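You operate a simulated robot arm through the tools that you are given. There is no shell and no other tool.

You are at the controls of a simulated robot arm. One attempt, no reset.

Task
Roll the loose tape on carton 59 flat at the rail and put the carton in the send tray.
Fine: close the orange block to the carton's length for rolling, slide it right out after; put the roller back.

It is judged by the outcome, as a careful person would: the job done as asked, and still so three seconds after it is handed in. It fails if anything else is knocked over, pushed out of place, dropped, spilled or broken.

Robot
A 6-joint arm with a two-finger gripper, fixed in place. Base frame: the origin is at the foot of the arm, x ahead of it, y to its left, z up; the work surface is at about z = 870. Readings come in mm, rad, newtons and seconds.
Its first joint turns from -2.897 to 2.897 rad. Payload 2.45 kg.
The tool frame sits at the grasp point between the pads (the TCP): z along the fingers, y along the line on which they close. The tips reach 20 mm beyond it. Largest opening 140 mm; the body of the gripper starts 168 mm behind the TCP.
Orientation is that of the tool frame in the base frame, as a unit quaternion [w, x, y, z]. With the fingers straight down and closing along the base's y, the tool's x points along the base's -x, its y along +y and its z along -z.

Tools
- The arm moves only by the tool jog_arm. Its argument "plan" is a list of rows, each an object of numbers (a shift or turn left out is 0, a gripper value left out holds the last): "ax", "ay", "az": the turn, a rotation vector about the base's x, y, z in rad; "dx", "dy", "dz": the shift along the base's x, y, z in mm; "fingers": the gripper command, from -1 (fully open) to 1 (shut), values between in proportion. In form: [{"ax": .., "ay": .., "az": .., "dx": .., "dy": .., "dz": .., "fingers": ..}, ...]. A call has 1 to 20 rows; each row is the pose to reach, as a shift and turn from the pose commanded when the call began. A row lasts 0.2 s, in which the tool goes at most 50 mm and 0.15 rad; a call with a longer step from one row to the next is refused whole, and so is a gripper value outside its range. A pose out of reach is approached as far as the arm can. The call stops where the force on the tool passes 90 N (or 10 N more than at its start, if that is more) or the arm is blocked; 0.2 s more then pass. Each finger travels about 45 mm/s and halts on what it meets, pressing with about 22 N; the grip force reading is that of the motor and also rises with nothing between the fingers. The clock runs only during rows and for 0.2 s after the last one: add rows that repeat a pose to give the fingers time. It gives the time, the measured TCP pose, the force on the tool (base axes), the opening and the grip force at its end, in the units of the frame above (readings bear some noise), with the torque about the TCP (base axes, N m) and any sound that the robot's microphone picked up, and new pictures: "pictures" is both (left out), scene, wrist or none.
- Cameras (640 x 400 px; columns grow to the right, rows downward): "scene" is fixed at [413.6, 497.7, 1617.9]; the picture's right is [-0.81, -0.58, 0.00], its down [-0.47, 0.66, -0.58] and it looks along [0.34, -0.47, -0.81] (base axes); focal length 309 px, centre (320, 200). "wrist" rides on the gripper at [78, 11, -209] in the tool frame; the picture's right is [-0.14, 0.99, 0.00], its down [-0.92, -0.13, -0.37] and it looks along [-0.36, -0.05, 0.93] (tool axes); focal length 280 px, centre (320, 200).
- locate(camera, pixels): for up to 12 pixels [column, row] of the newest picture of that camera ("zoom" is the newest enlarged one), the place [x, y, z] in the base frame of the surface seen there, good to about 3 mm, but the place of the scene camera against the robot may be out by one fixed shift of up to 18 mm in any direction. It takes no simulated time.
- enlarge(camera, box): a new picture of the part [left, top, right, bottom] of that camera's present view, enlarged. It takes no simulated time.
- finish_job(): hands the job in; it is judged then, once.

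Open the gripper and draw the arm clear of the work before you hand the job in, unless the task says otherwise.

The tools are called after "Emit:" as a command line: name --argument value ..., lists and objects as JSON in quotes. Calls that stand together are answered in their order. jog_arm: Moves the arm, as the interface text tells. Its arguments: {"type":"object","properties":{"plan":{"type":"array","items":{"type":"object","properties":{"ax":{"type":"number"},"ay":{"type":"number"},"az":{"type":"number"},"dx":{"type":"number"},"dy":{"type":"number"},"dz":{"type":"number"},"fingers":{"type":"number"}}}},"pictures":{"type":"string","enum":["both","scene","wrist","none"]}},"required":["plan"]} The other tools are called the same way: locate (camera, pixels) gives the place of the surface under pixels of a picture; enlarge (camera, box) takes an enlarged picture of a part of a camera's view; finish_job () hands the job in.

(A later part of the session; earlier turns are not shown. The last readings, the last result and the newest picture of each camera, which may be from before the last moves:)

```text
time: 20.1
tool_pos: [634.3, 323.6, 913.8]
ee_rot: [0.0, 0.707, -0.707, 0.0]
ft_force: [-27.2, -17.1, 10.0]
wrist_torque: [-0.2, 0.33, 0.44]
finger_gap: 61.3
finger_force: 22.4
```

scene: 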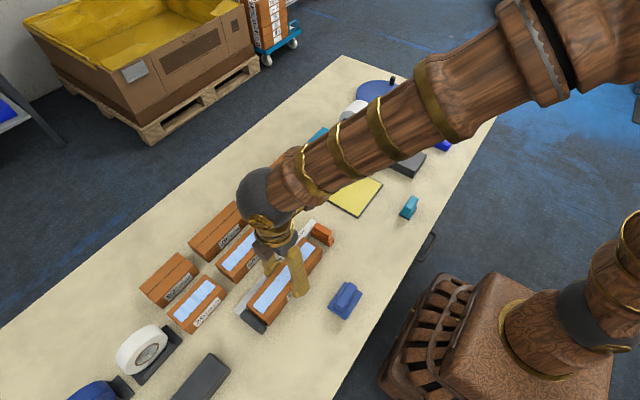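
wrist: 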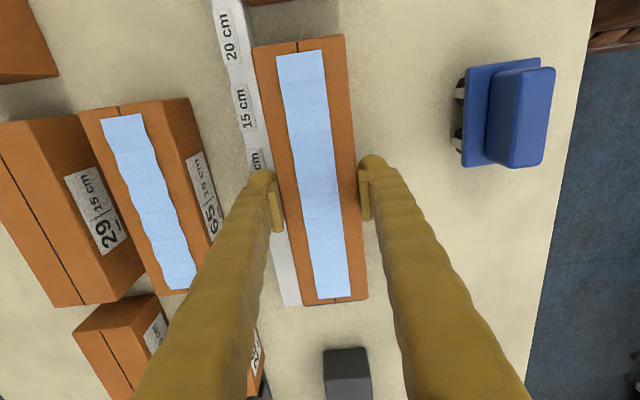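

Forces of fx −27 and fy −17 could be stop contact or rail friction. I'll ease back slightly in x and push a little more in +y to tell.

Emit:
jog_arm --plan '[{"dx": -1.5, "fingers": 0.5}, {"dx": -1.5, "dy": 1, "fingers": 0.5}, {"dx": -1.5, "dy": 2, "fingers": 0.5}, {"dx": -1.5, "dy": 2, "fingers": 0.5}]'

```text
time: 21.1
tool_pos: [633.9, 325.9, 913.3]
ee_rot: [0.001, -0.707, 0.708, 0.0]
ft_force: [9.2, -19.6, -0.3]
wrist_torque: [0.05, -0.21, -0.37]
finger_gap: 61.5
finger_force: 21.8
```

scene: 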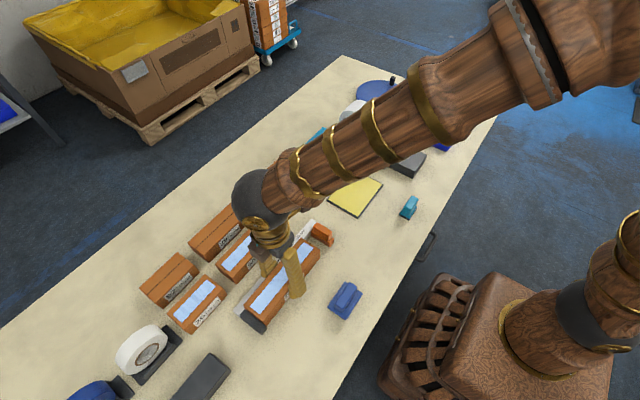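
wrist: 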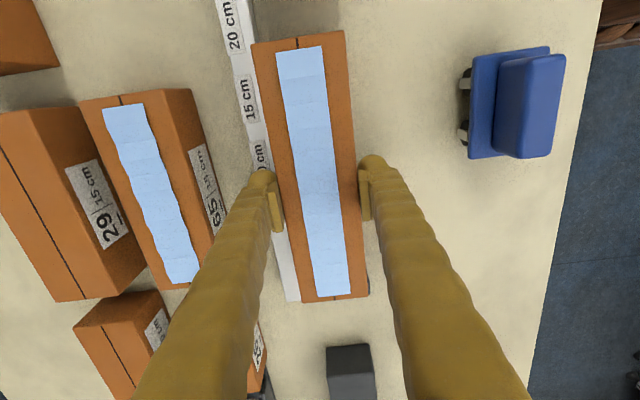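

At y≈326 the carton bears on the stop as expected (dark stop edge visible at (368,287)). I'll re-seat against the rail lightly, then open to release.

Emit:
jog_arm --plan '[{"dx": 1.2, "dy": 0.3, "fingers": 0.5}, {"dx": 1.2, "dy": 0.3, "fingers": 0.5}, {"dx": 0.5, "dy": -0.5, "fingers": 0.0}, {"dx": 0.5, "dy": -0.5, "fingers": -0.1}, {"dx": 0.5, "dy": -0.5, "fingers": -0.15}, {"dx": 0.5, "dy": -0.5, "fingers": -0.15}]' --pictures "wrist"

```text
time: 22.5
tool_pos: [633.0, 325.0, 914.1]
ee_rot: [0.0, 0.707, -0.707, -0.001]
ft_force: [-0.3, -0.4, -0.4]
wrist_torque: [0.0, -0.03, 0.01]
finger_gap: 80.5
finger_force: 0.1
```

wrist: 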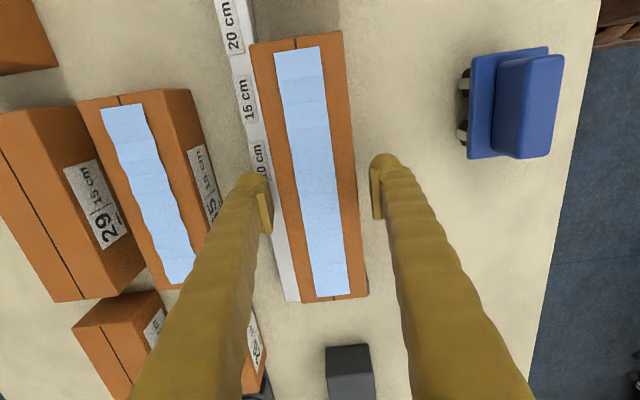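

The carton is released and seated. I'll rise straight up and move back over toward the orange block for a close look.

Emit:
jog_arm --plan '[{"dz": 30}, {"dz": 65}, {"dz": 90, "dy": -25}, {"dz": 90, "dy": -70}, {"dz": 90, "dy": -115}, {"dz": 90, "dy": -160}, {"dz": 90, "dy": -205}, {"dz": 90, "dy": -225}, {"dz": 90, "dy": -225}]'

```text
time: 24.5
tool_pos: [632.8, 99.5, 1005.3]
ee_rot: [0.001, 0.707, -0.707, 0.0]
ft_force: [-1.1, -0.4, 0.0]
wrist_torque: [-0.02, 0.02, -0.03]
finger_gap: 80.6
finger_force: 0.1
```

scene: 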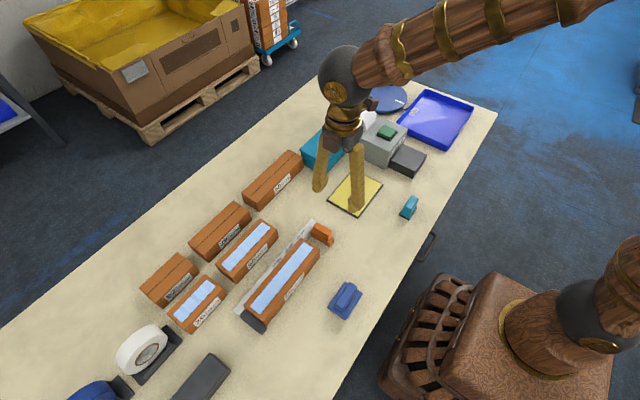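
wrist: 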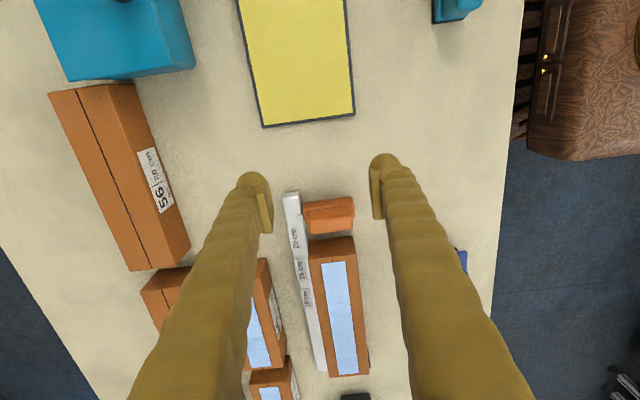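

Emit:
enlarge --camera "wrist" --box '[280, 180, 370, 260]'

Emit:
enlarge --camera "wrist" --box '[280, 220, 400, 390]'

```text
5.00 times, centred on (325, 220) of wrist
```

zoom: 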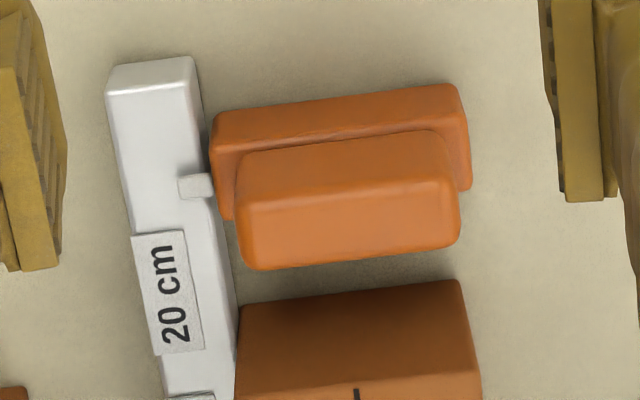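

```text
2.35 times, centred on (340, 305) of wrist
```

zoom: 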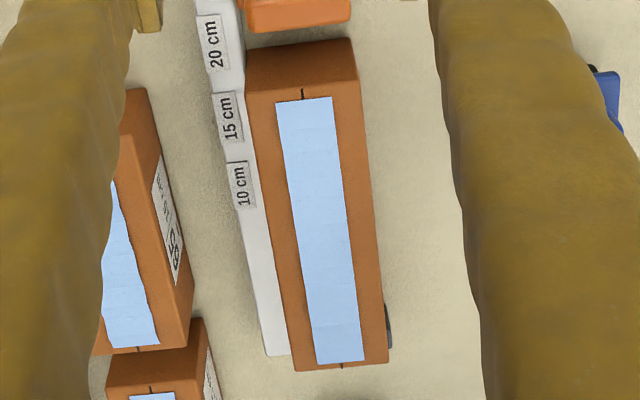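

I'll measure the orange handle and base corners and the carton's near end.

Emit:
locate --camera "wrist" --pixels '[[311, 222], [350, 217], [352, 226], [313, 232], [331, 225], [305, 205], [352, 199], [330, 203], [331, 231], [310, 243], [352, 237], [331, 255]]'

Emit:
locate --camera "scene" --pixels '[[316, 232], [331, 236], [322, 228], [320, 240], [327, 246], [312, 229], [318, 243], [335, 238]]'

Emit:
enlarge --camera "scene" --box '[290, 210, 350, 260]'

```text
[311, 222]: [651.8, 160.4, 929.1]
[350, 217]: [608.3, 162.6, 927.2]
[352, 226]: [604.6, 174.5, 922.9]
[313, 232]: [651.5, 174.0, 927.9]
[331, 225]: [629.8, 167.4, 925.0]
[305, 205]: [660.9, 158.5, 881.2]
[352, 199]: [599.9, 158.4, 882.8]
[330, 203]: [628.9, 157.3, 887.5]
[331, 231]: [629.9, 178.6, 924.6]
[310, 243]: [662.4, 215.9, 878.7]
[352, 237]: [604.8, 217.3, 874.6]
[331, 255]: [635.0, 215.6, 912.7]
```

```text
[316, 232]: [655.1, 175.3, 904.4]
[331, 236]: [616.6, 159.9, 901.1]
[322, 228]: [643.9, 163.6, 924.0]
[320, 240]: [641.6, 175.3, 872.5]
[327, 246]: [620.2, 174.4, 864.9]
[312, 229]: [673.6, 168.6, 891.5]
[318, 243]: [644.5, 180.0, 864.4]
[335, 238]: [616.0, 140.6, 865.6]
```

```text
8.00 times, centred on (320, 235) of scene
```

zoom: 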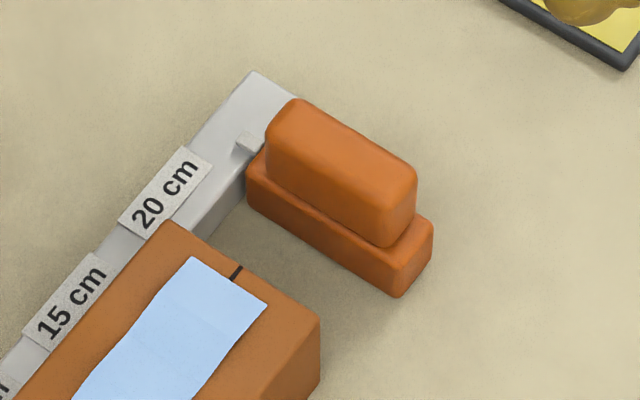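

The orange handle spans x≈606–653, y≈160–179, top z≈926, and the carton end is at y≈216, so the block must travel ~34 mm. I'll descend around the handle with a ~60 mm opening, biased to −y so the fingers stay behind the block's face.

Emit:
jog_arm --plan '[{"dx": -3.4, "dy": 30, "fingers": 0.12}, {"dx": -3.4, "dy": 60, "dz": -10, "fingers": 0.12}, {"dx": -3.4, "dy": 60, "dz": -40, "fingers": 0.12}, {"dx": -3.4, "dy": 60, "dz": -62, "fingers": 0.12}, {"dx": -3.4, "dy": 60, "dz": -76, "fingers": 0.12}, {"dx": -3.4, "dy": 60, "dz": -84, "fingers": 0.12}, {"dx": -3.4, "dy": 60, "dz": -91, "fingers": 0.12}, {"dx": -3.4, "dy": 60, "dz": -91, "fingers": 0.12}]'

```text
time: 26.3
tool_pos: [628.5, 161.9, 911.7]
ee_rot: [0.001, -0.707, 0.707, 0.0]
ft_force: [1.9, 0.9, 1.5]
wrist_torque: [0.03, -0.11, 0.03]
finger_gap: 62.9
finger_force: 1.1
```

scene: 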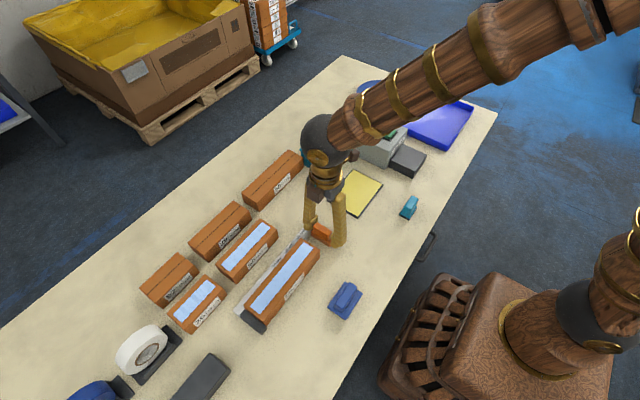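
wrist: 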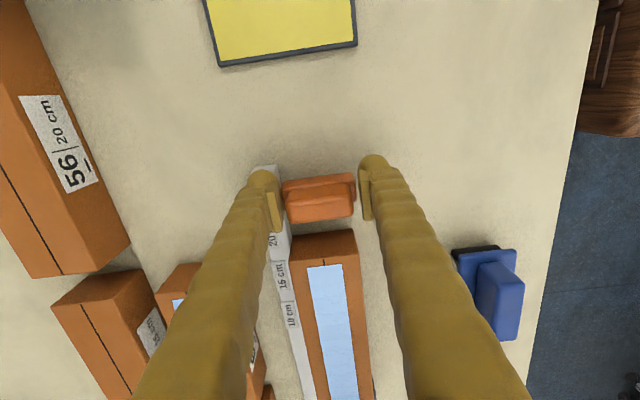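

The fingers straddle the handle with no significant force. I'll close on the handle and check the grip.

Emit:
jog_arm --plan '[{"dz": 1, "fingers": 0.3}, {"dz": 1, "fingers": 0.45}, {"dz": 1, "fingers": 0.6}, {"dz": 1, "fingers": 0.6}, {"dz": 1, "fingers": 0.6}]' --pictures "wrist"

```text
time: 27.5
tool_pos: [630.1, 160.1, 914.9]
ee_rot: [0.002, -0.706, 0.708, 0.0]
ft_force: [31.2, -0.5, 51.2]
wrist_torque: [0.07, -0.1, -0.19]
finger_gap: 51.6
finger_force: 44.6
```

wrist: 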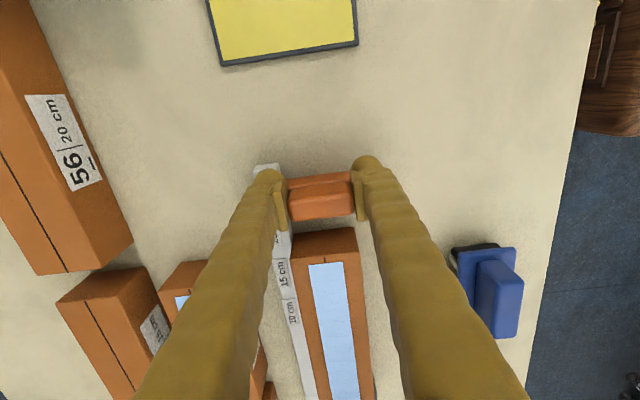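

The reading (fz +51 N, fx +31 N) means the fingertips are wedging on the block's lower shoulder. I'll open, raise about 5 mm, and grip the handle higher.

Emit:
jog_arm --plan '[{"fingers": 0.2}, {"dz": 3, "fingers": 0.12}, {"dz": 6, "fingers": 0.12}, {"dz": 6, "fingers": 0.12}]' --pictures "wrist"

```text
time: 28.5
tool_pos: [628.7, 161.2, 918.4]
ee_rot: [0.001, -0.707, 0.708, 0.0]
ft_force: [0.6, -0.5, 0.3]
wrist_torque: [0.0, 0.04, 0.01]
finger_gap: 61.3
finger_force: 0.0
```

wrist: 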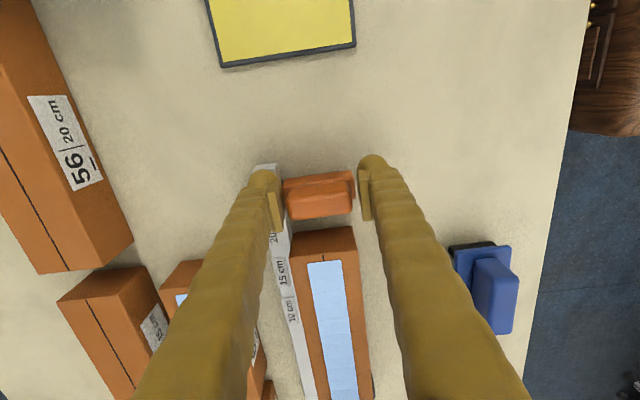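

Emit:
enlarge --camera "wrist" --box '[240, 140, 390, 240]'

Emit:
enlarge --camera "scene" --box '[290, 190, 360, 260]'

Emit:
locate --camera "wrist" --pixels '[[318, 205], [288, 200], [351, 192], [284, 185], [353, 174], [320, 175], [270, 220], [262, 168], [290, 183], [350, 180]]'

```text
4.00 times, centred on (315, 190) of wrist
```

zoom: 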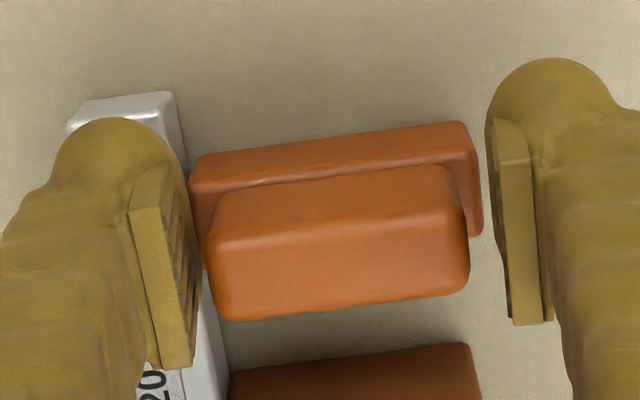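

```text
5.71 times, centred on (325, 225) of scene
```

zoom: 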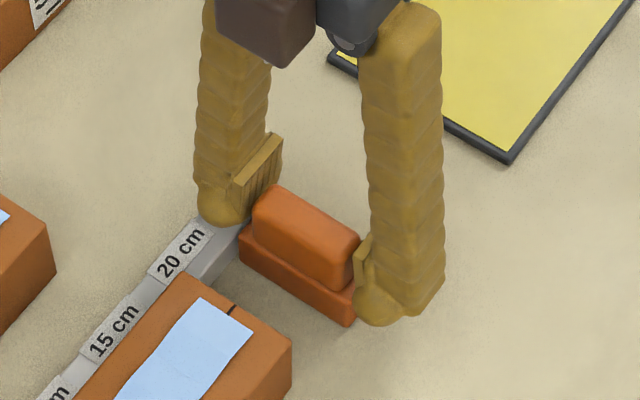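

```text
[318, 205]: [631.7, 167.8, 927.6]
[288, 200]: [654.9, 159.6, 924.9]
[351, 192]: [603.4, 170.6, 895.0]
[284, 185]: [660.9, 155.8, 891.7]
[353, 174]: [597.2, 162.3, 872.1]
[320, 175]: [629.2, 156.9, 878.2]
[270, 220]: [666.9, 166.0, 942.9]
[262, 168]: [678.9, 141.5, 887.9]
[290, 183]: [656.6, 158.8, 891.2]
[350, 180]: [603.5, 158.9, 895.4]
```

The tip bulb sits close to the block's shoulder (z≈892–895). I'll go up 2 mm more and close gently, stopping as soon as the handle is touched.

Emit:
jog_arm --plan '[{"dz": 2, "fingers": 0.2}, {"dz": 2, "fingers": 0.25}, {"dz": 2, "fingers": 0.28}, {"dz": 2, "fingers": 0.28}]' --pictures "none"

```text
time: 29.5
tool_pos: [629.6, 159.4, 921.3]
ee_rot: [0.0, 0.707, -0.707, 0.0]
ft_force: [4.8, 0.4, 0.0]
wrist_torque: [-0.06, -0.03, -0.01]
finger_gap: 53.4
finger_force: 1.8
```

Slight +x force means the +x finger touches first, so I'll shift 1.5 mm toward +x and close further.

Emit:
jog_arm --plan '[{"dx": 1.5, "fingers": 0.28}, {"dx": 1.5, "fingers": 0.32}, {"dx": 1.5, "fingers": 0.36}, {"dx": 1.5, "fingers": 0.36}, {"dx": 1.5, "fingers": 0.36}]' --pictures "wrist"

```text
time: 30.7
tool_pos: [630.8, 159.6, 920.7]
ee_rot: [0.0, 0.707, -0.707, 0.0]
ft_force: [-21.1, 0.5, -1.3]
wrist_torque: [-0.05, 0.14, 0.12]
finger_gap: 51.2
finger_force: 44.8
```

wrist: 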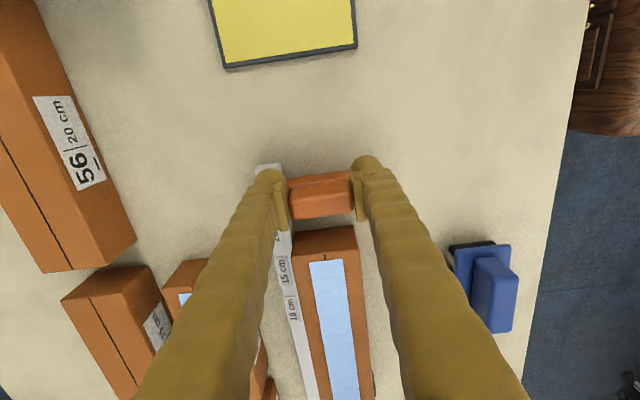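

The handle is gripped (gap 51 mm) with a small sideways preload. I'll relax it by 0.6 mm and start sliding the block along +y.

Emit:
jog_arm --plan '[{"dx": -0.6, "fingers": 0.36}, {"dx": -0.6, "dy": 2, "fingers": 0.36}, {"dx": -0.6, "dy": 5, "fingers": 0.36}, {"dx": -0.6, "dy": 8, "fingers": 0.36}, {"dx": -0.6, "dy": 8, "fingers": 0.36}]' --pictures "wrist"

```text
time: 31.9
tool_pos: [629.8, 167.7, 920.8]
ee_rot: [0.0, -0.707, 0.707, 0.001]
ft_force: [-26.8, -1.5, -14.5]
wrist_torque: [-0.07, 0.04, 0.29]
finger_gap: 51.1
finger_force: 44.6
```

wrist: 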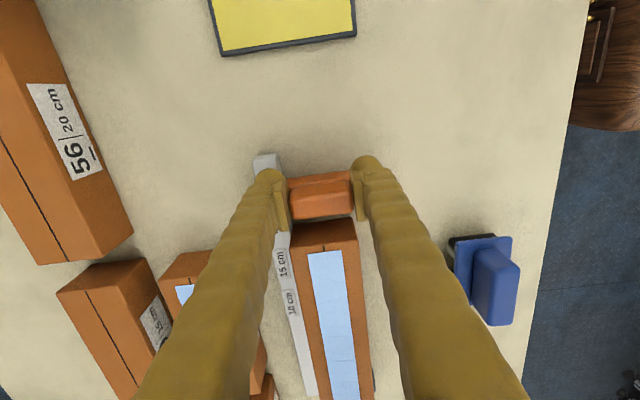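

The block moves with the gripper. I'll relieve the sideways preload a bit more and slide on toward the carton end (about 26 mm to go).

Emit:
jog_arm --plan '[{"dx": -1, "dz": -1, "dy": 4, "fingers": 0.36}, {"dx": -1, "dz": -1, "dy": 9, "fingers": 0.36}, {"dx": -1, "dz": -1, "dy": 14, "fingers": 0.36}, {"dx": -1, "dz": -1, "dy": 18, "fingers": 0.36}, {"dx": -1, "dz": -1, "dy": 18, "fingers": 0.36}]' --pictures "wrist"

```text
time: 33.1
tool_pos: [629.3, 187.3, 920.6]
ee_rot: [0.0, 0.707, -0.707, 0.001]
ft_force: [-8.0, 2.0, 11.0]
wrist_torque: [-0.08, 0.14, 0.12]
finger_gap: 51.0
finger_force: 44.8
```

wrist: 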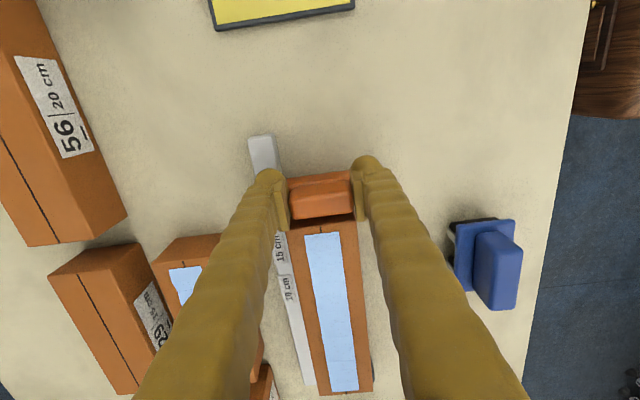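

Low force, small gap remaining between block and carton. I'll continue in finer steps toward contact.

Emit:
jog_arm --plan '[{"dy": 2, "dz": 0.5, "fingers": 0.36}, {"dy": 4, "dz": 0.5, "fingers": 0.36}, {"dy": 5, "dz": 0.5, "fingers": 0.36}, {"dy": 6, "dz": 0.5, "fingers": 0.36}, {"dy": 6, "dz": 0.5, "fingers": 0.36}]' --pictures "wrist"

Emit:
enlarge --camera "wrist" --box '[240, 140, 390, 260]'

```text
time: 34.3
tool_pos: [629.8, 191.7, 921.3]
ee_rot: [0.0, -0.707, 0.707, -0.001]
ft_force: [11.3, -3.2, -34.5]
wrist_torque: [-0.23, 0.07, -0.03]
finger_gap: 51.4
finger_force: 45.2
```

wrist: 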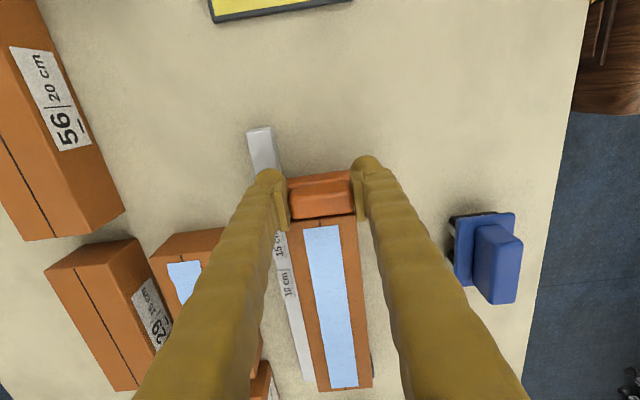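

```text
3.33 times, centred on (315, 200) of wrist
```

zoom: 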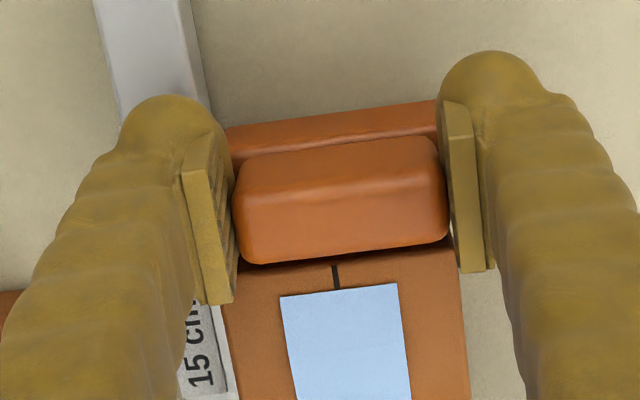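

The −34 N in z is just from lifting against the captured block, so I'll lower 0.8 mm and creep forward 1 mm at a time to find contact.

Emit:
jog_arm --plan '[{"dz": -0.8, "fingers": 0.36}, {"dz": -0.8, "dx": -0.3, "dy": 1, "fingers": 0.36}, {"dz": -0.8, "dx": -0.3, "dy": 2, "fingers": 0.36}, {"dz": -0.8, "dx": -0.3, "dy": 2, "fingers": 0.36}]' --pictures "none"

```text
time: 35.3
tool_pos: [630.0, 195.5, 921.3]
ee_rot: [0.0, -0.707, 0.708, 0.0]
ft_force: [-0.5, -25.0, -6.9]
wrist_torque: [-0.5, 0.08, -0.9]
finger_gap: 50.7
finger_force: 44.8
```

Contact: fy jumped to −25 N at the expected position, so the block bears on the carton. I'll open the fingers and rise straight up, then look.

Emit:
jog_arm --plan '[{"fingers": 0.25}, {"fingers": 0.15}, {"fingers": 0.1}, {"dz": 10, "fingers": 0.1}, {"dz": 35, "fingers": 0.1}, {"dz": 70, "fingers": 0.1}, {"dz": 95, "dy": -30, "fingers": 0.1}, {"dz": 95, "dy": -65, "fingers": 0.0}, {"dz": 95, "dy": -65, "fingers": 0.0}]'

Emit:
enlarge --camera "wrist" --box '[270, 170, 390, 390]'

Emit:
enlarge --camera "scene" --box '[220, 205, 360, 345]'

```text
time: 37.3
tool_pos: [630.2, 125.9, 1016.8]
ee_rot: [0.0, -0.707, 0.707, -0.001]
ft_force: [0.0, 0.4, 0.7]
wrist_torque: [0.01, 0.01, 0.03]
finger_gap: 70.0
finger_force: 0.1
```

scene: 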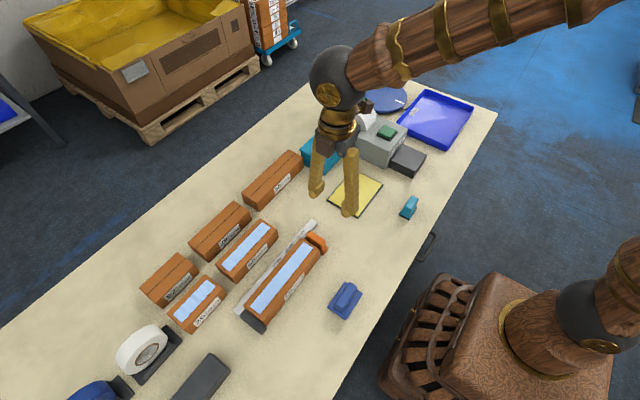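
wrist: 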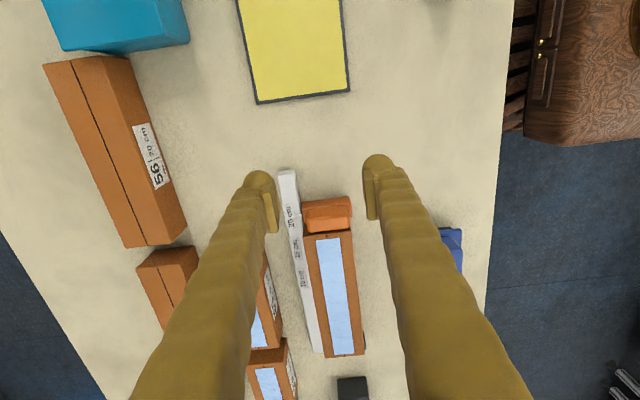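

```text
1.82 times, centred on (330, 280) of wrist
```

zoom: 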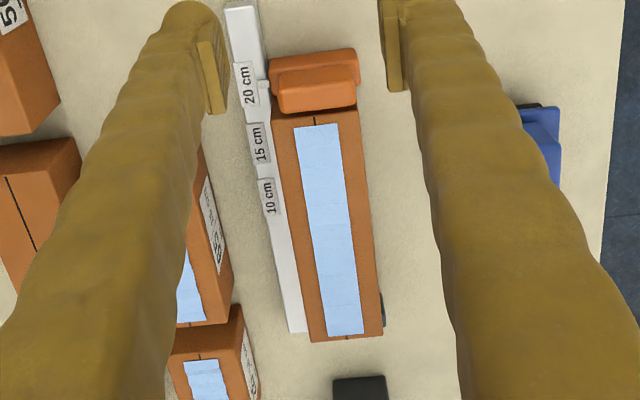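

```text
2.86 times, centred on (290, 275) of scene
```

zoom: 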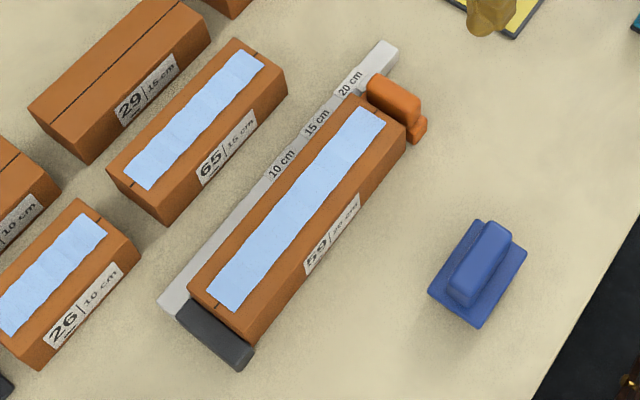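

Carton 59 is snug between the stop, rail and orange block, next to the 20 cm mark. Next I'll go above the roller and measure its handle.

Emit:
jog_arm --plan '[{"dx": -36, "dy": 30}, {"dx": -72, "dy": 60}, {"dx": -110, "dy": 85}, {"dx": -146, "dy": 115}, {"dx": -146, "dy": 115}]' --pictures "wrist"

Emit:
enlarge --camera "wrist" --box '[260, 130, 380, 290]'

```text
time: 38.5
tool_pos: [483.9, 243.9, 1014.0]
ee_rot: [0.0, -0.707, 0.708, 0.0]
ft_force: [0.4, -0.5, -0.5]
wrist_torque: [0.01, 0.07, 0.03]
finger_gap: 70.0
finger_force: 0.1
```

wrist: 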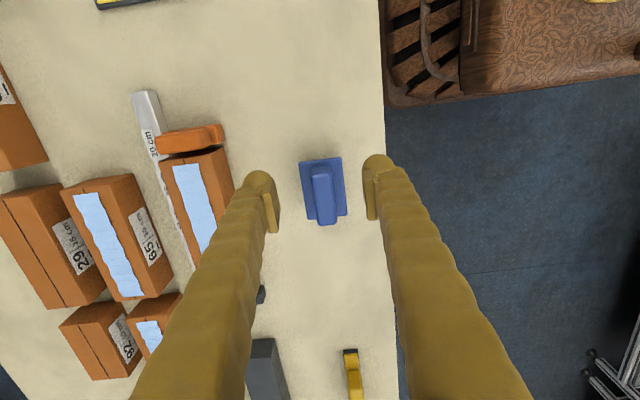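

```text
2.50 times, centred on (320, 210) of wrist
```

zoom: 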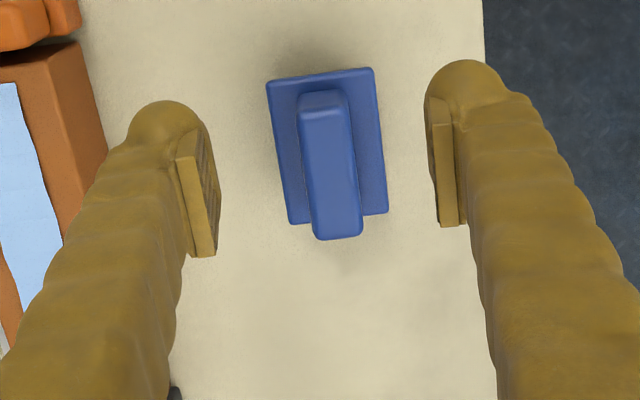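

Emit:
locate --camera "zoom" --pixels '[[268, 80], [372, 70], [386, 210], [292, 222], [299, 112], [346, 107], [361, 232], [316, 238], [330, 170], [280, 140], [370, 140], [325, 95]]'

```text
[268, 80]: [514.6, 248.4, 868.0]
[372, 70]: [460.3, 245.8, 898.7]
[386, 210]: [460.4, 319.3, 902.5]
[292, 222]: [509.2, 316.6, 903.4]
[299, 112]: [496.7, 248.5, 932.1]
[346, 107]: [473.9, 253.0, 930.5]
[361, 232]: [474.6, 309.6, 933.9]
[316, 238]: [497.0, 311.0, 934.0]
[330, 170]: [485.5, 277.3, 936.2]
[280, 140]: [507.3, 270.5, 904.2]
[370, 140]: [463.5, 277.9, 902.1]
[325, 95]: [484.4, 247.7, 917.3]
```

The roller handle spans x≈474–497, y≈250–312, with its top at z≈936 and plate top at z≈903. I'll descend around it and grip, keeping the tips above the plate.

Emit:
jog_arm --plan '[{"dx": 1.9, "dy": 37, "fingers": 0.14}, {"dx": 1.9, "dy": 37, "dz": -35, "fingers": 0.14}, {"dx": 1.9, "dy": 37, "dz": -65, "fingers": 0.14}, {"dx": 1.9, "dy": 37, "dz": -80, "fingers": 0.14}, {"dx": 1.9, "dy": 37, "dz": -89, "fingers": 0.14}, {"dx": 1.9, "dy": 37, "dz": -89, "fingers": 0.3}, {"dx": 1.9, "dy": 37, "dz": -89, "fingers": 0.5}, {"dx": 1.9, "dy": 37, "dz": -89, "fingers": 0.6}]'

```text
time: 40.3
tool_pos: [487.5, 281.6, 925.5]
ee_rot: [0.001, 0.707, -0.707, -0.001]
ft_force: [-0.5, 0.6, 0.0]
wrist_torque: [0.03, -0.02, -0.01]
finger_gap: 27.8
finger_force: 0.0
```

scene: 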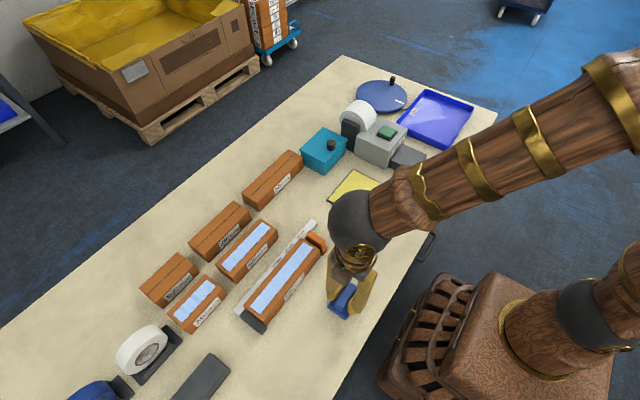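
wrist: 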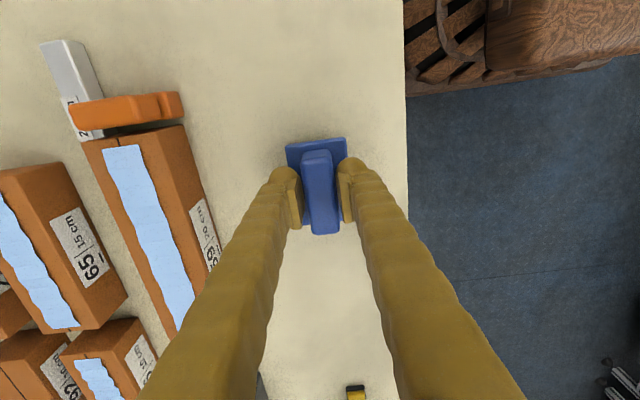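

No contact so far at 28 mm gap, and the handle lies between the pads. I'll close fully on it and lift a little.

Emit:
jog_arm --plan '[{"fingers": 0.8}, {"fingers": 0.9}, {"fingers": 0.9}, {"fingers": 0.9}, {"dz": 5, "fingers": 0.9}, {"dz": 15, "fingers": 0.9}, {"dz": 15, "fingers": 0.9}]' --pictures "wrist"

```text
time: 41.9
tool_pos: [484.9, 281.8, 940.3]
ee_rot: [0.0, 0.707, -0.707, 0.0]
ft_force: [0.1, 0.5, -1.7]
wrist_torque: [-0.02, 0.02, -0.01]
finger_gap: 23.0
finger_force: 22.2
```

wrist: 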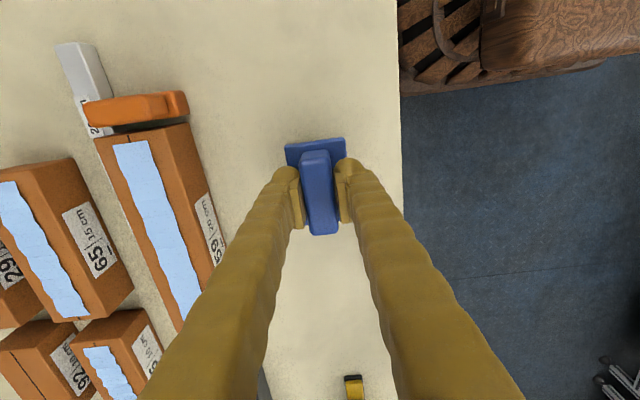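

The roller is held (about 0.2 kg). I'll raise it and look at its underside geometry and at the tape's extent on carton 59.

Emit:
jog_arm --plan '[{"dz": 40, "fingers": 0.9}, {"dz": 80, "fingers": 0.9}, {"dz": 80, "fingers": 0.9}]'

Emit:
enlarge --camera "scene" --box '[310, 220, 410, 320]'

Emit:
enlarge --camera "scene" --box '[225, 215, 335, 335]'

Emit:
locate --camera "scene" --pixels '[[312, 243], [321, 250], [305, 247], [262, 306], [252, 300], [258, 298], [316, 240], [327, 247], [310, 260], [292, 246]]'

```text
time: 42.7
tool_pos: [483.7, 279.3, 1022.1]
ee_rot: [0.0, -0.706, 0.708, 0.0]
ft_force: [-0.4, -0.5, -1.1]
wrist_torque: [0.01, 0.03, -0.01]
finger_gap: 23.3
finger_force: 21.7
```

scene: 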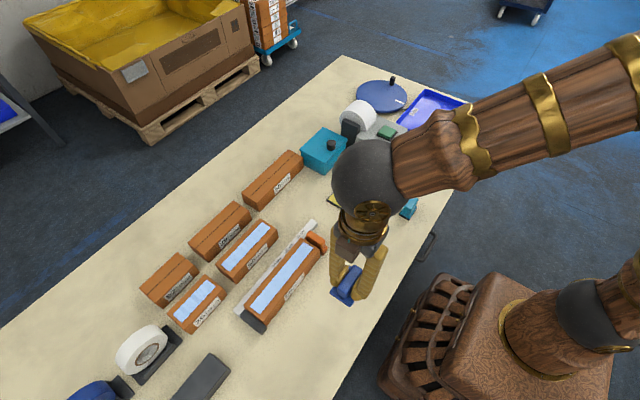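
wrist: 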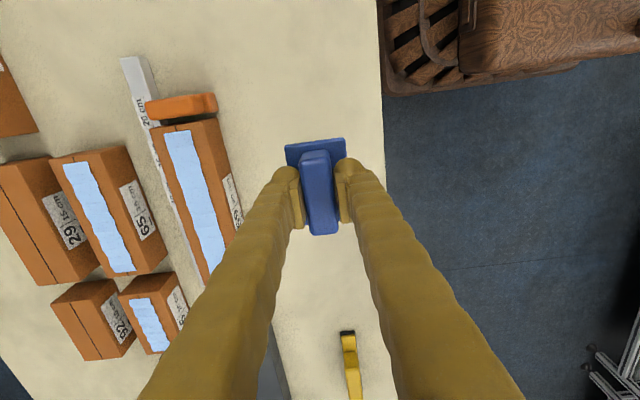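

```text
4.00 times, centred on (360, 270) of scene
```

zoom: 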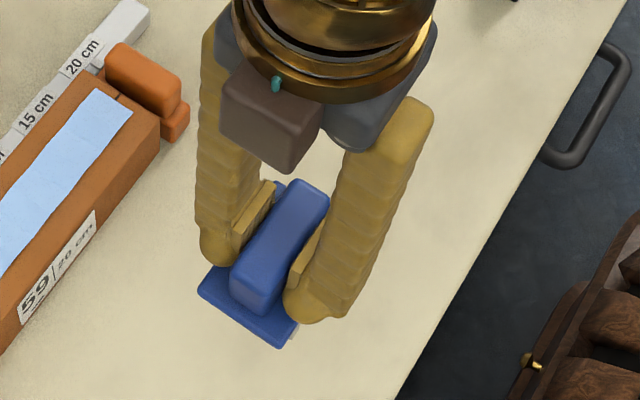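

```text
3.33 times, centred on (280, 275) of scene
```

zoom: 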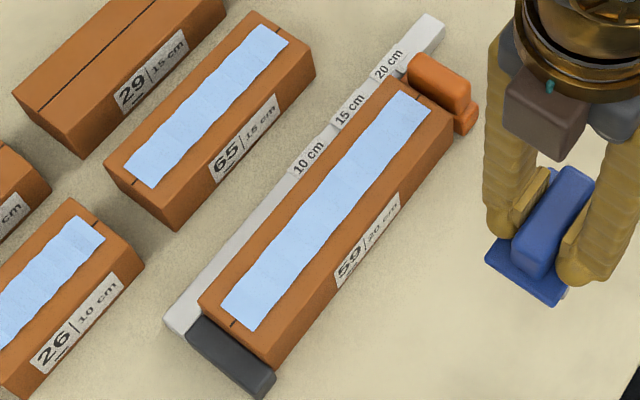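

```text
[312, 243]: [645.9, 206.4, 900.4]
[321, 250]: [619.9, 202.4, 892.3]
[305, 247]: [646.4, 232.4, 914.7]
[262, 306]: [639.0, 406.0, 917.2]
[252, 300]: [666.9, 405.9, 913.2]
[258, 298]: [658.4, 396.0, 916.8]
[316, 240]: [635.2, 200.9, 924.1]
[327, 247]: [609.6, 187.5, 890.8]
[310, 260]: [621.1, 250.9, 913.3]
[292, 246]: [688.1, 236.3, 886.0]
```

I'll measure the tape end points in the wrist picture and the roller's wheels.

Emit:
locate --camera "wrist" --pixels '[[165, 136], [193, 130], [153, 133], [217, 121], [210, 200], [190, 205], [180, 105], [200, 98], [286, 147], [345, 140]]'

Emit:
enlarge --camera "wrist" --box '[120, 80, 260, 240]'

```text
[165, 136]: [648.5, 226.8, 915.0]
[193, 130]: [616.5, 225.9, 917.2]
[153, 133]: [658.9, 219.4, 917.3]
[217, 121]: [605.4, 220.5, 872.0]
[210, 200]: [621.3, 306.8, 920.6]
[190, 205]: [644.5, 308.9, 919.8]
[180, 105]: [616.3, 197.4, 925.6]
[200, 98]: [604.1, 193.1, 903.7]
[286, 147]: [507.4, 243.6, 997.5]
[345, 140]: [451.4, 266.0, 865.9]
```

```text
2.50 times, centred on (190, 160) of wrist
```

zoom: 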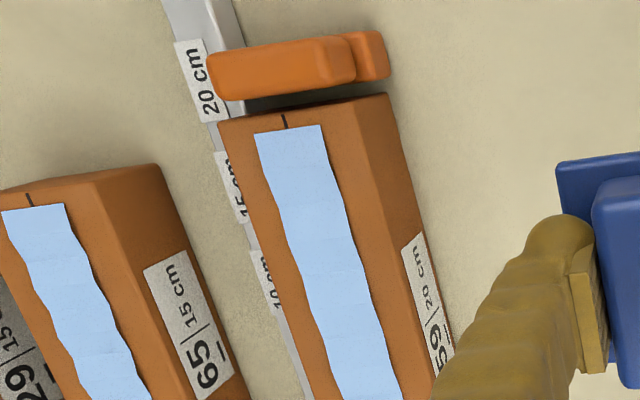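

Tape spans x≈617–648 and y≈227–417. I'll carry the roller over the near end of the tape and lower it to just above.

Emit:
jog_arm --plan '[{"dx": 37, "dy": -7, "fingers": 0.9}, {"dx": 74, "dy": -14, "fingers": 0.9}, {"dx": 111, "dy": -21, "fingers": 0.9}, {"dx": 147, "dy": -27, "fingers": 0.9}, {"dx": 147, "dy": -27, "dz": -20, "fingers": 0.9}, {"dx": 147, "dy": -27, "dz": -36, "fingers": 0.9}, {"dx": 147, "dy": -27, "dz": -40, "fingers": 0.9}, {"dx": 147, "dy": -27, "dz": -40, "fingers": 0.9}]'

Emit:
enlarge --camera "scene" --box '[250, 190, 370, 310]'

Emit:
enlarge --camera "wrist" --box '[230, 110, 410, 320]'

```text
time: 44.5
tool_pos: [632.6, 252.8, 981.4]
ee_rot: [0.0, 0.707, -0.707, 0.0]
ft_force: [0.2, -0.8, -1.2]
wrist_torque: [0.01, -0.01, -0.02]
finger_gap: 23.0
finger_force: 22.3
```

scene: 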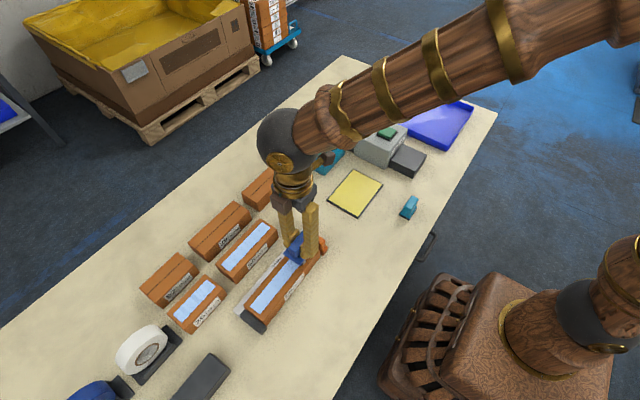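
wrist: 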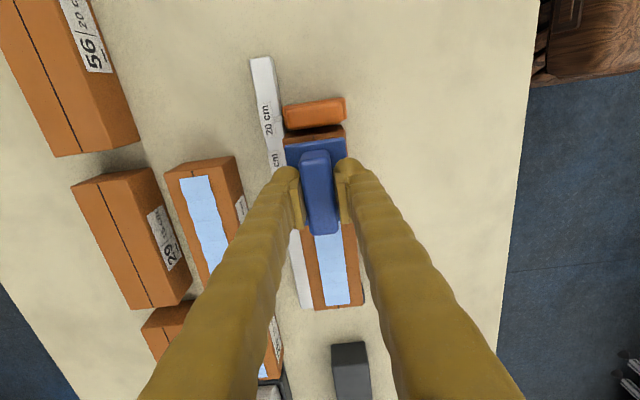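

```text
3.33 times, centred on (310, 250) of scene
```

zoom: 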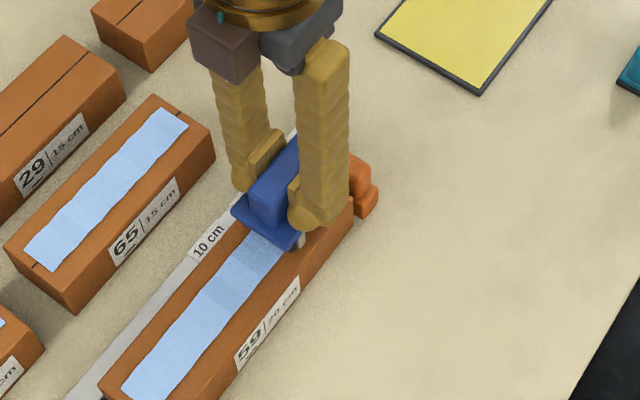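

```text
1.90 times, centred on (320, 215) of wrist
```

zoom: 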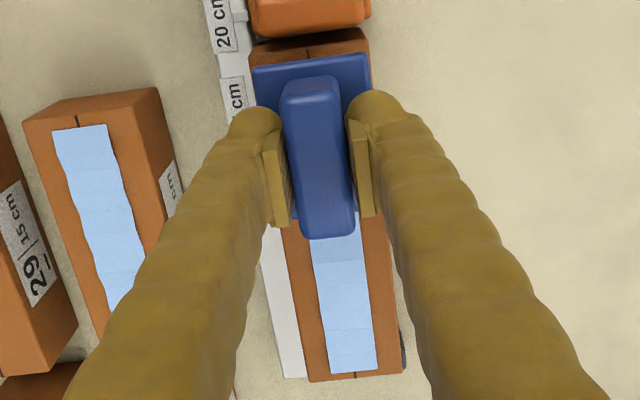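

The roller is aligned over the near tape end with the orange block clear. I'll lower it in small steps until it presses.

Emit:
jog_arm --plan '[{"dz": -3, "fingers": 0.9}, {"dz": -5, "fingers": 0.9}, {"dz": -6, "fingers": 0.9}, {"dz": -6.5, "fingers": 0.9}, {"dz": -6.5, "fingers": 0.9}]' --pictures "none"

```text
time: 45.7
tool_pos: [632.2, 255.6, 974.2]
ee_rot: [0.0, 0.707, -0.707, 0.0]
ft_force: [0.3, 0.5, -0.9]
wrist_torque: [0.01, -0.01, -0.01]
finger_gap: 23.2
finger_force: 22.2
```

No contact yet (fz −0.9 N), so I'll continue down in 0.5–1 mm steps.

Emit:
jog_arm --plan '[{"dz": -1, "fingers": 0.9}, {"dz": -2, "fingers": 0.9}, {"dz": -2.5, "fingers": 0.9}, {"dz": -2.5, "fingers": 0.9}]' --pictures "none"

```text
time: 46.7
tool_pos: [631.9, 254.9, 972.2]
ee_rot: [0.001, -0.707, 0.707, 0.0]
ft_force: [-5.0, 0.9, 17.8]
wrist_torque: [-0.01, 0.09, -0.03]
finger_gap: 22.9
finger_force: 22.3
```

Contact with fz ≈ 18 N down. I'll roll back 5 mm toward the orange block, then forward along the tape at steady speed.

Emit:
jog_arm --plan '[{"dy": -2.5, "fingers": 0.9}, {"dy": -5, "fingers": 0.9}, {"dy": -5, "fingers": 0.9}, {"dy": 2, "fingers": 0.9}, {"dy": 10, "fingers": 0.9}, {"dy": 18, "fingers": 0.9}, {"dy": 26, "fingers": 0.9}, {"dy": 34, "fingers": 0.9}, {"dy": 34, "fingers": 0.9}]'

Emit:
enlarge --camera "scene" --box '[230, 210, 350, 330]'

Emit:
enlarge --camera "wrist" --box '[230, 60, 410, 320]'

```text
time: 48.7
tool_pos: [632.2, 289.0, 972.9]
ee_rot: [0.0, -0.707, 0.707, 0.0]
ft_force: [0.0, 0.7, -1.6]
wrist_torque: [-0.01, -0.04, 0.03]
finger_gap: 23.0
finger_force: 21.6
```

scene: 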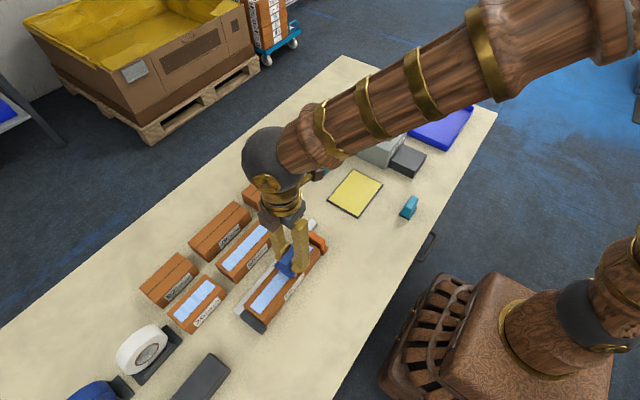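
wrist: 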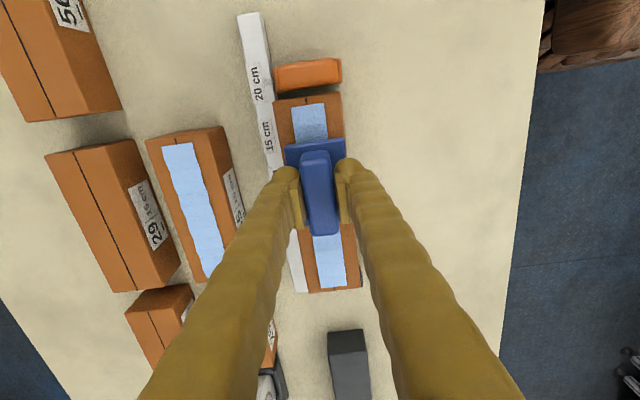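

```text
3.33 times, centred on (290, 270) of scene
```

zoom: 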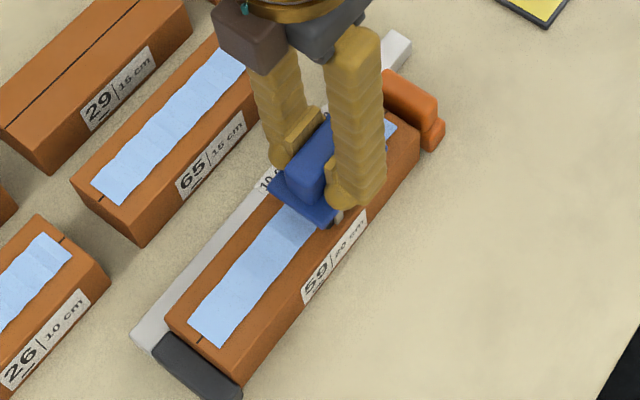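

```text
1.54 times, centred on (320, 190) of wrist
```

zoom: 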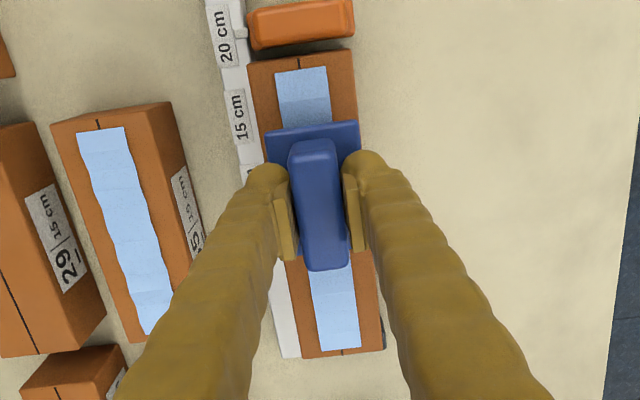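

Contact was lost (fz −1.6 N), probably because the handle slipped slightly in the grip. I'll zoom on the tape for signs of flattening.

Emit:
enlarge --camera "wrist" --box '[265, 80, 355, 150]'

Emit:
enlarge --camera "scene" --box '[270, 230, 340, 290]'

```text
5.71 times, centred on (310, 115) of wrist
```

zoom: 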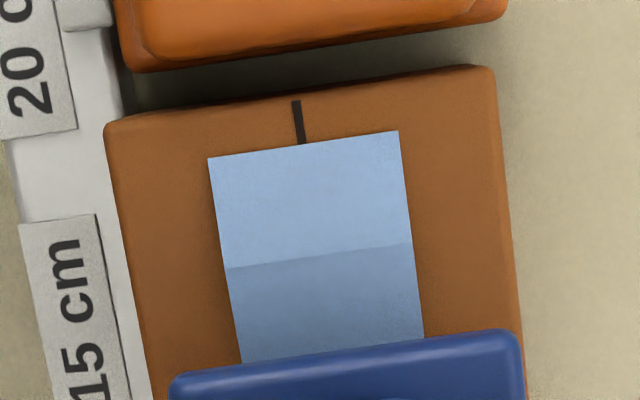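

```text
6.67 times, centred on (305, 260) of scene
```

zoom: 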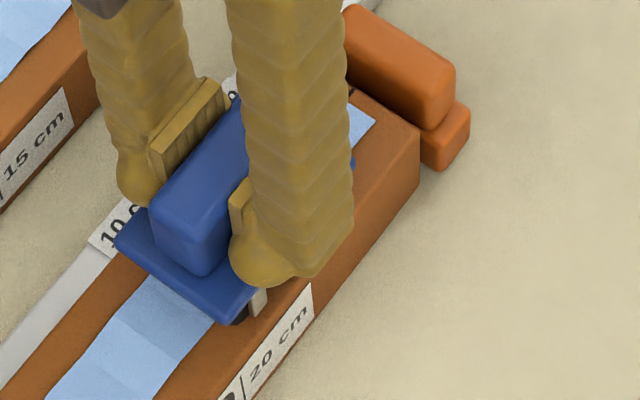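

The tape consists of segments, some of which are now darker and straight (flattened). I'll locate those boundaries to understand the roller's reach.

Emit:
locate --camera "zoom" --pixels '[[375, 117], [357, 108], [150, 290], [110, 320], [200, 330], [90, 370], [230, 320], [155, 380]]'

Emit:
locate --camera "wrist" --pixels '[[310, 105], [310, 125], [296, 127], [324, 122], [308, 136], [326, 240], [328, 255], [330, 270], [333, 285]]'

Emit:
enlarge --camera "wrist" --box '[280, 215, 380, 300]'

Emit:
enlarge --camera "scene" --box '[240, 250, 320, 320]'

```text
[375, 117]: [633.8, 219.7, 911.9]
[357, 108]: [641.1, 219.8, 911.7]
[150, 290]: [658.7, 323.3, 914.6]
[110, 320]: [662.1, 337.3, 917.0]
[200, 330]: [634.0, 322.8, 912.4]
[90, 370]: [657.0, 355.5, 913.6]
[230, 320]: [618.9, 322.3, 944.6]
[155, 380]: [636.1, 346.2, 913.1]
```

```text
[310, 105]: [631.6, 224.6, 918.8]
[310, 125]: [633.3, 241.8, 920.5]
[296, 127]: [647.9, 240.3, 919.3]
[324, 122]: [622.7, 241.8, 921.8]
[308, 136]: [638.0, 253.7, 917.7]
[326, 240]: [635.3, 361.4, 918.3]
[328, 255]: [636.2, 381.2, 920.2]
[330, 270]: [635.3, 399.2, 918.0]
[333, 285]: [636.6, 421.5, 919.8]
```

```text
4.71 times, centred on (330, 258) of wrist
```

zoom: 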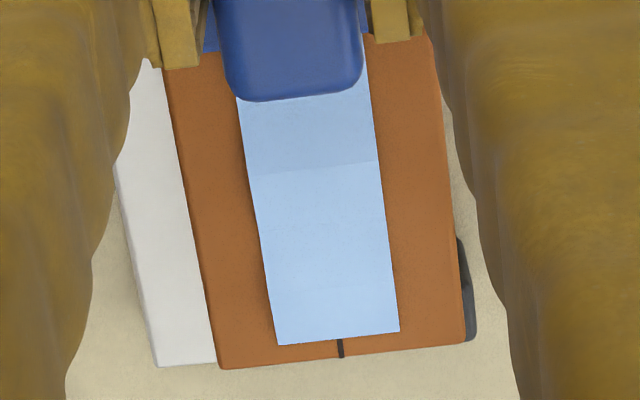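

```text
5.71 times, centred on (280, 285) of scene
```

zoom: 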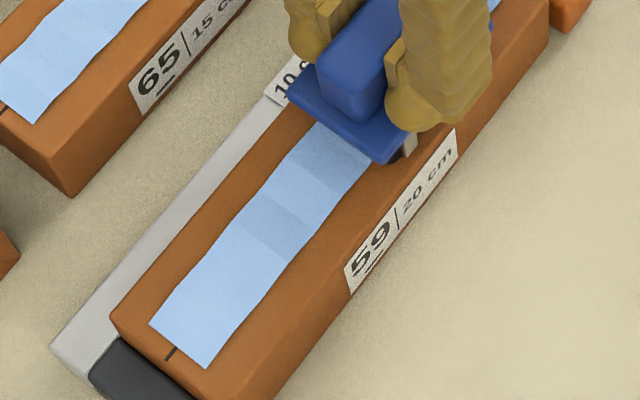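

The dark patches may just be shadow, so I'll judge later with a clear view. I'll press down again until I get ~18 N.

Emit:
jog_arm --plan '[{"dz": -1, "fingers": 1}, {"dz": -1.5, "fingers": 1}, {"dz": -2, "fingers": 1}, {"dz": -2, "fingers": 1}]' --pictures "none"

```text
time: 49.7
tool_pos: [631.8, 289.7, 969.3]
ee_rot: [0.001, -0.706, 0.708, 0.0]
ft_force: [-10.5, 0.7, 25.9]
wrist_torque: [-0.03, 0.28, 0.0]
finger_gap: 22.9
finger_force: 21.6
```

Pressing at 26 N. I'll roll back to the near end, checking the force at the end.

Emit:
jog_arm --plan '[{"dy": -4, "fingers": 1}, {"dy": -10, "fingers": 1}, {"dy": -16, "fingers": 1}, {"dy": -22, "fingers": 1}, {"dy": -22, "fingers": 1}]' --pictures "none"

```text
time: 50.9
tool_pos: [631.2, 267.2, 970.9]
ee_rot: [0.001, -0.707, 0.708, -0.001]
ft_force: [3.6, -0.5, 9.1]
wrist_torque: [0.03, -0.09, -0.04]
finger_gap: 22.7
finger_force: 22.2
```

Force fell to 9 N after rolling, so I'll press 1 mm more while continuing to the near end.

Emit:
jog_arm --plan '[{"dz": -1, "fingers": 1}, {"dy": -5, "dz": -1, "fingers": 1}, {"dy": -10, "dz": -1, "fingers": 1}, {"dy": -15, "dz": -1.3, "fingers": 1}, {"dy": -17, "dz": -1.3, "fingers": 1}, {"dy": -17, "dz": -1.3, "fingers": 1}]' --pictures "none"

```text
time: 52.3
tool_pos: [632.3, 249.7, 970.0]
ee_rot: [0.001, -0.707, 0.707, -0.001]
ft_force: [1.7, -0.1, 77.9]
wrist_torque: [-0.03, 0.07, 0.01]
finger_gap: 23.0
finger_force: 22.1
```

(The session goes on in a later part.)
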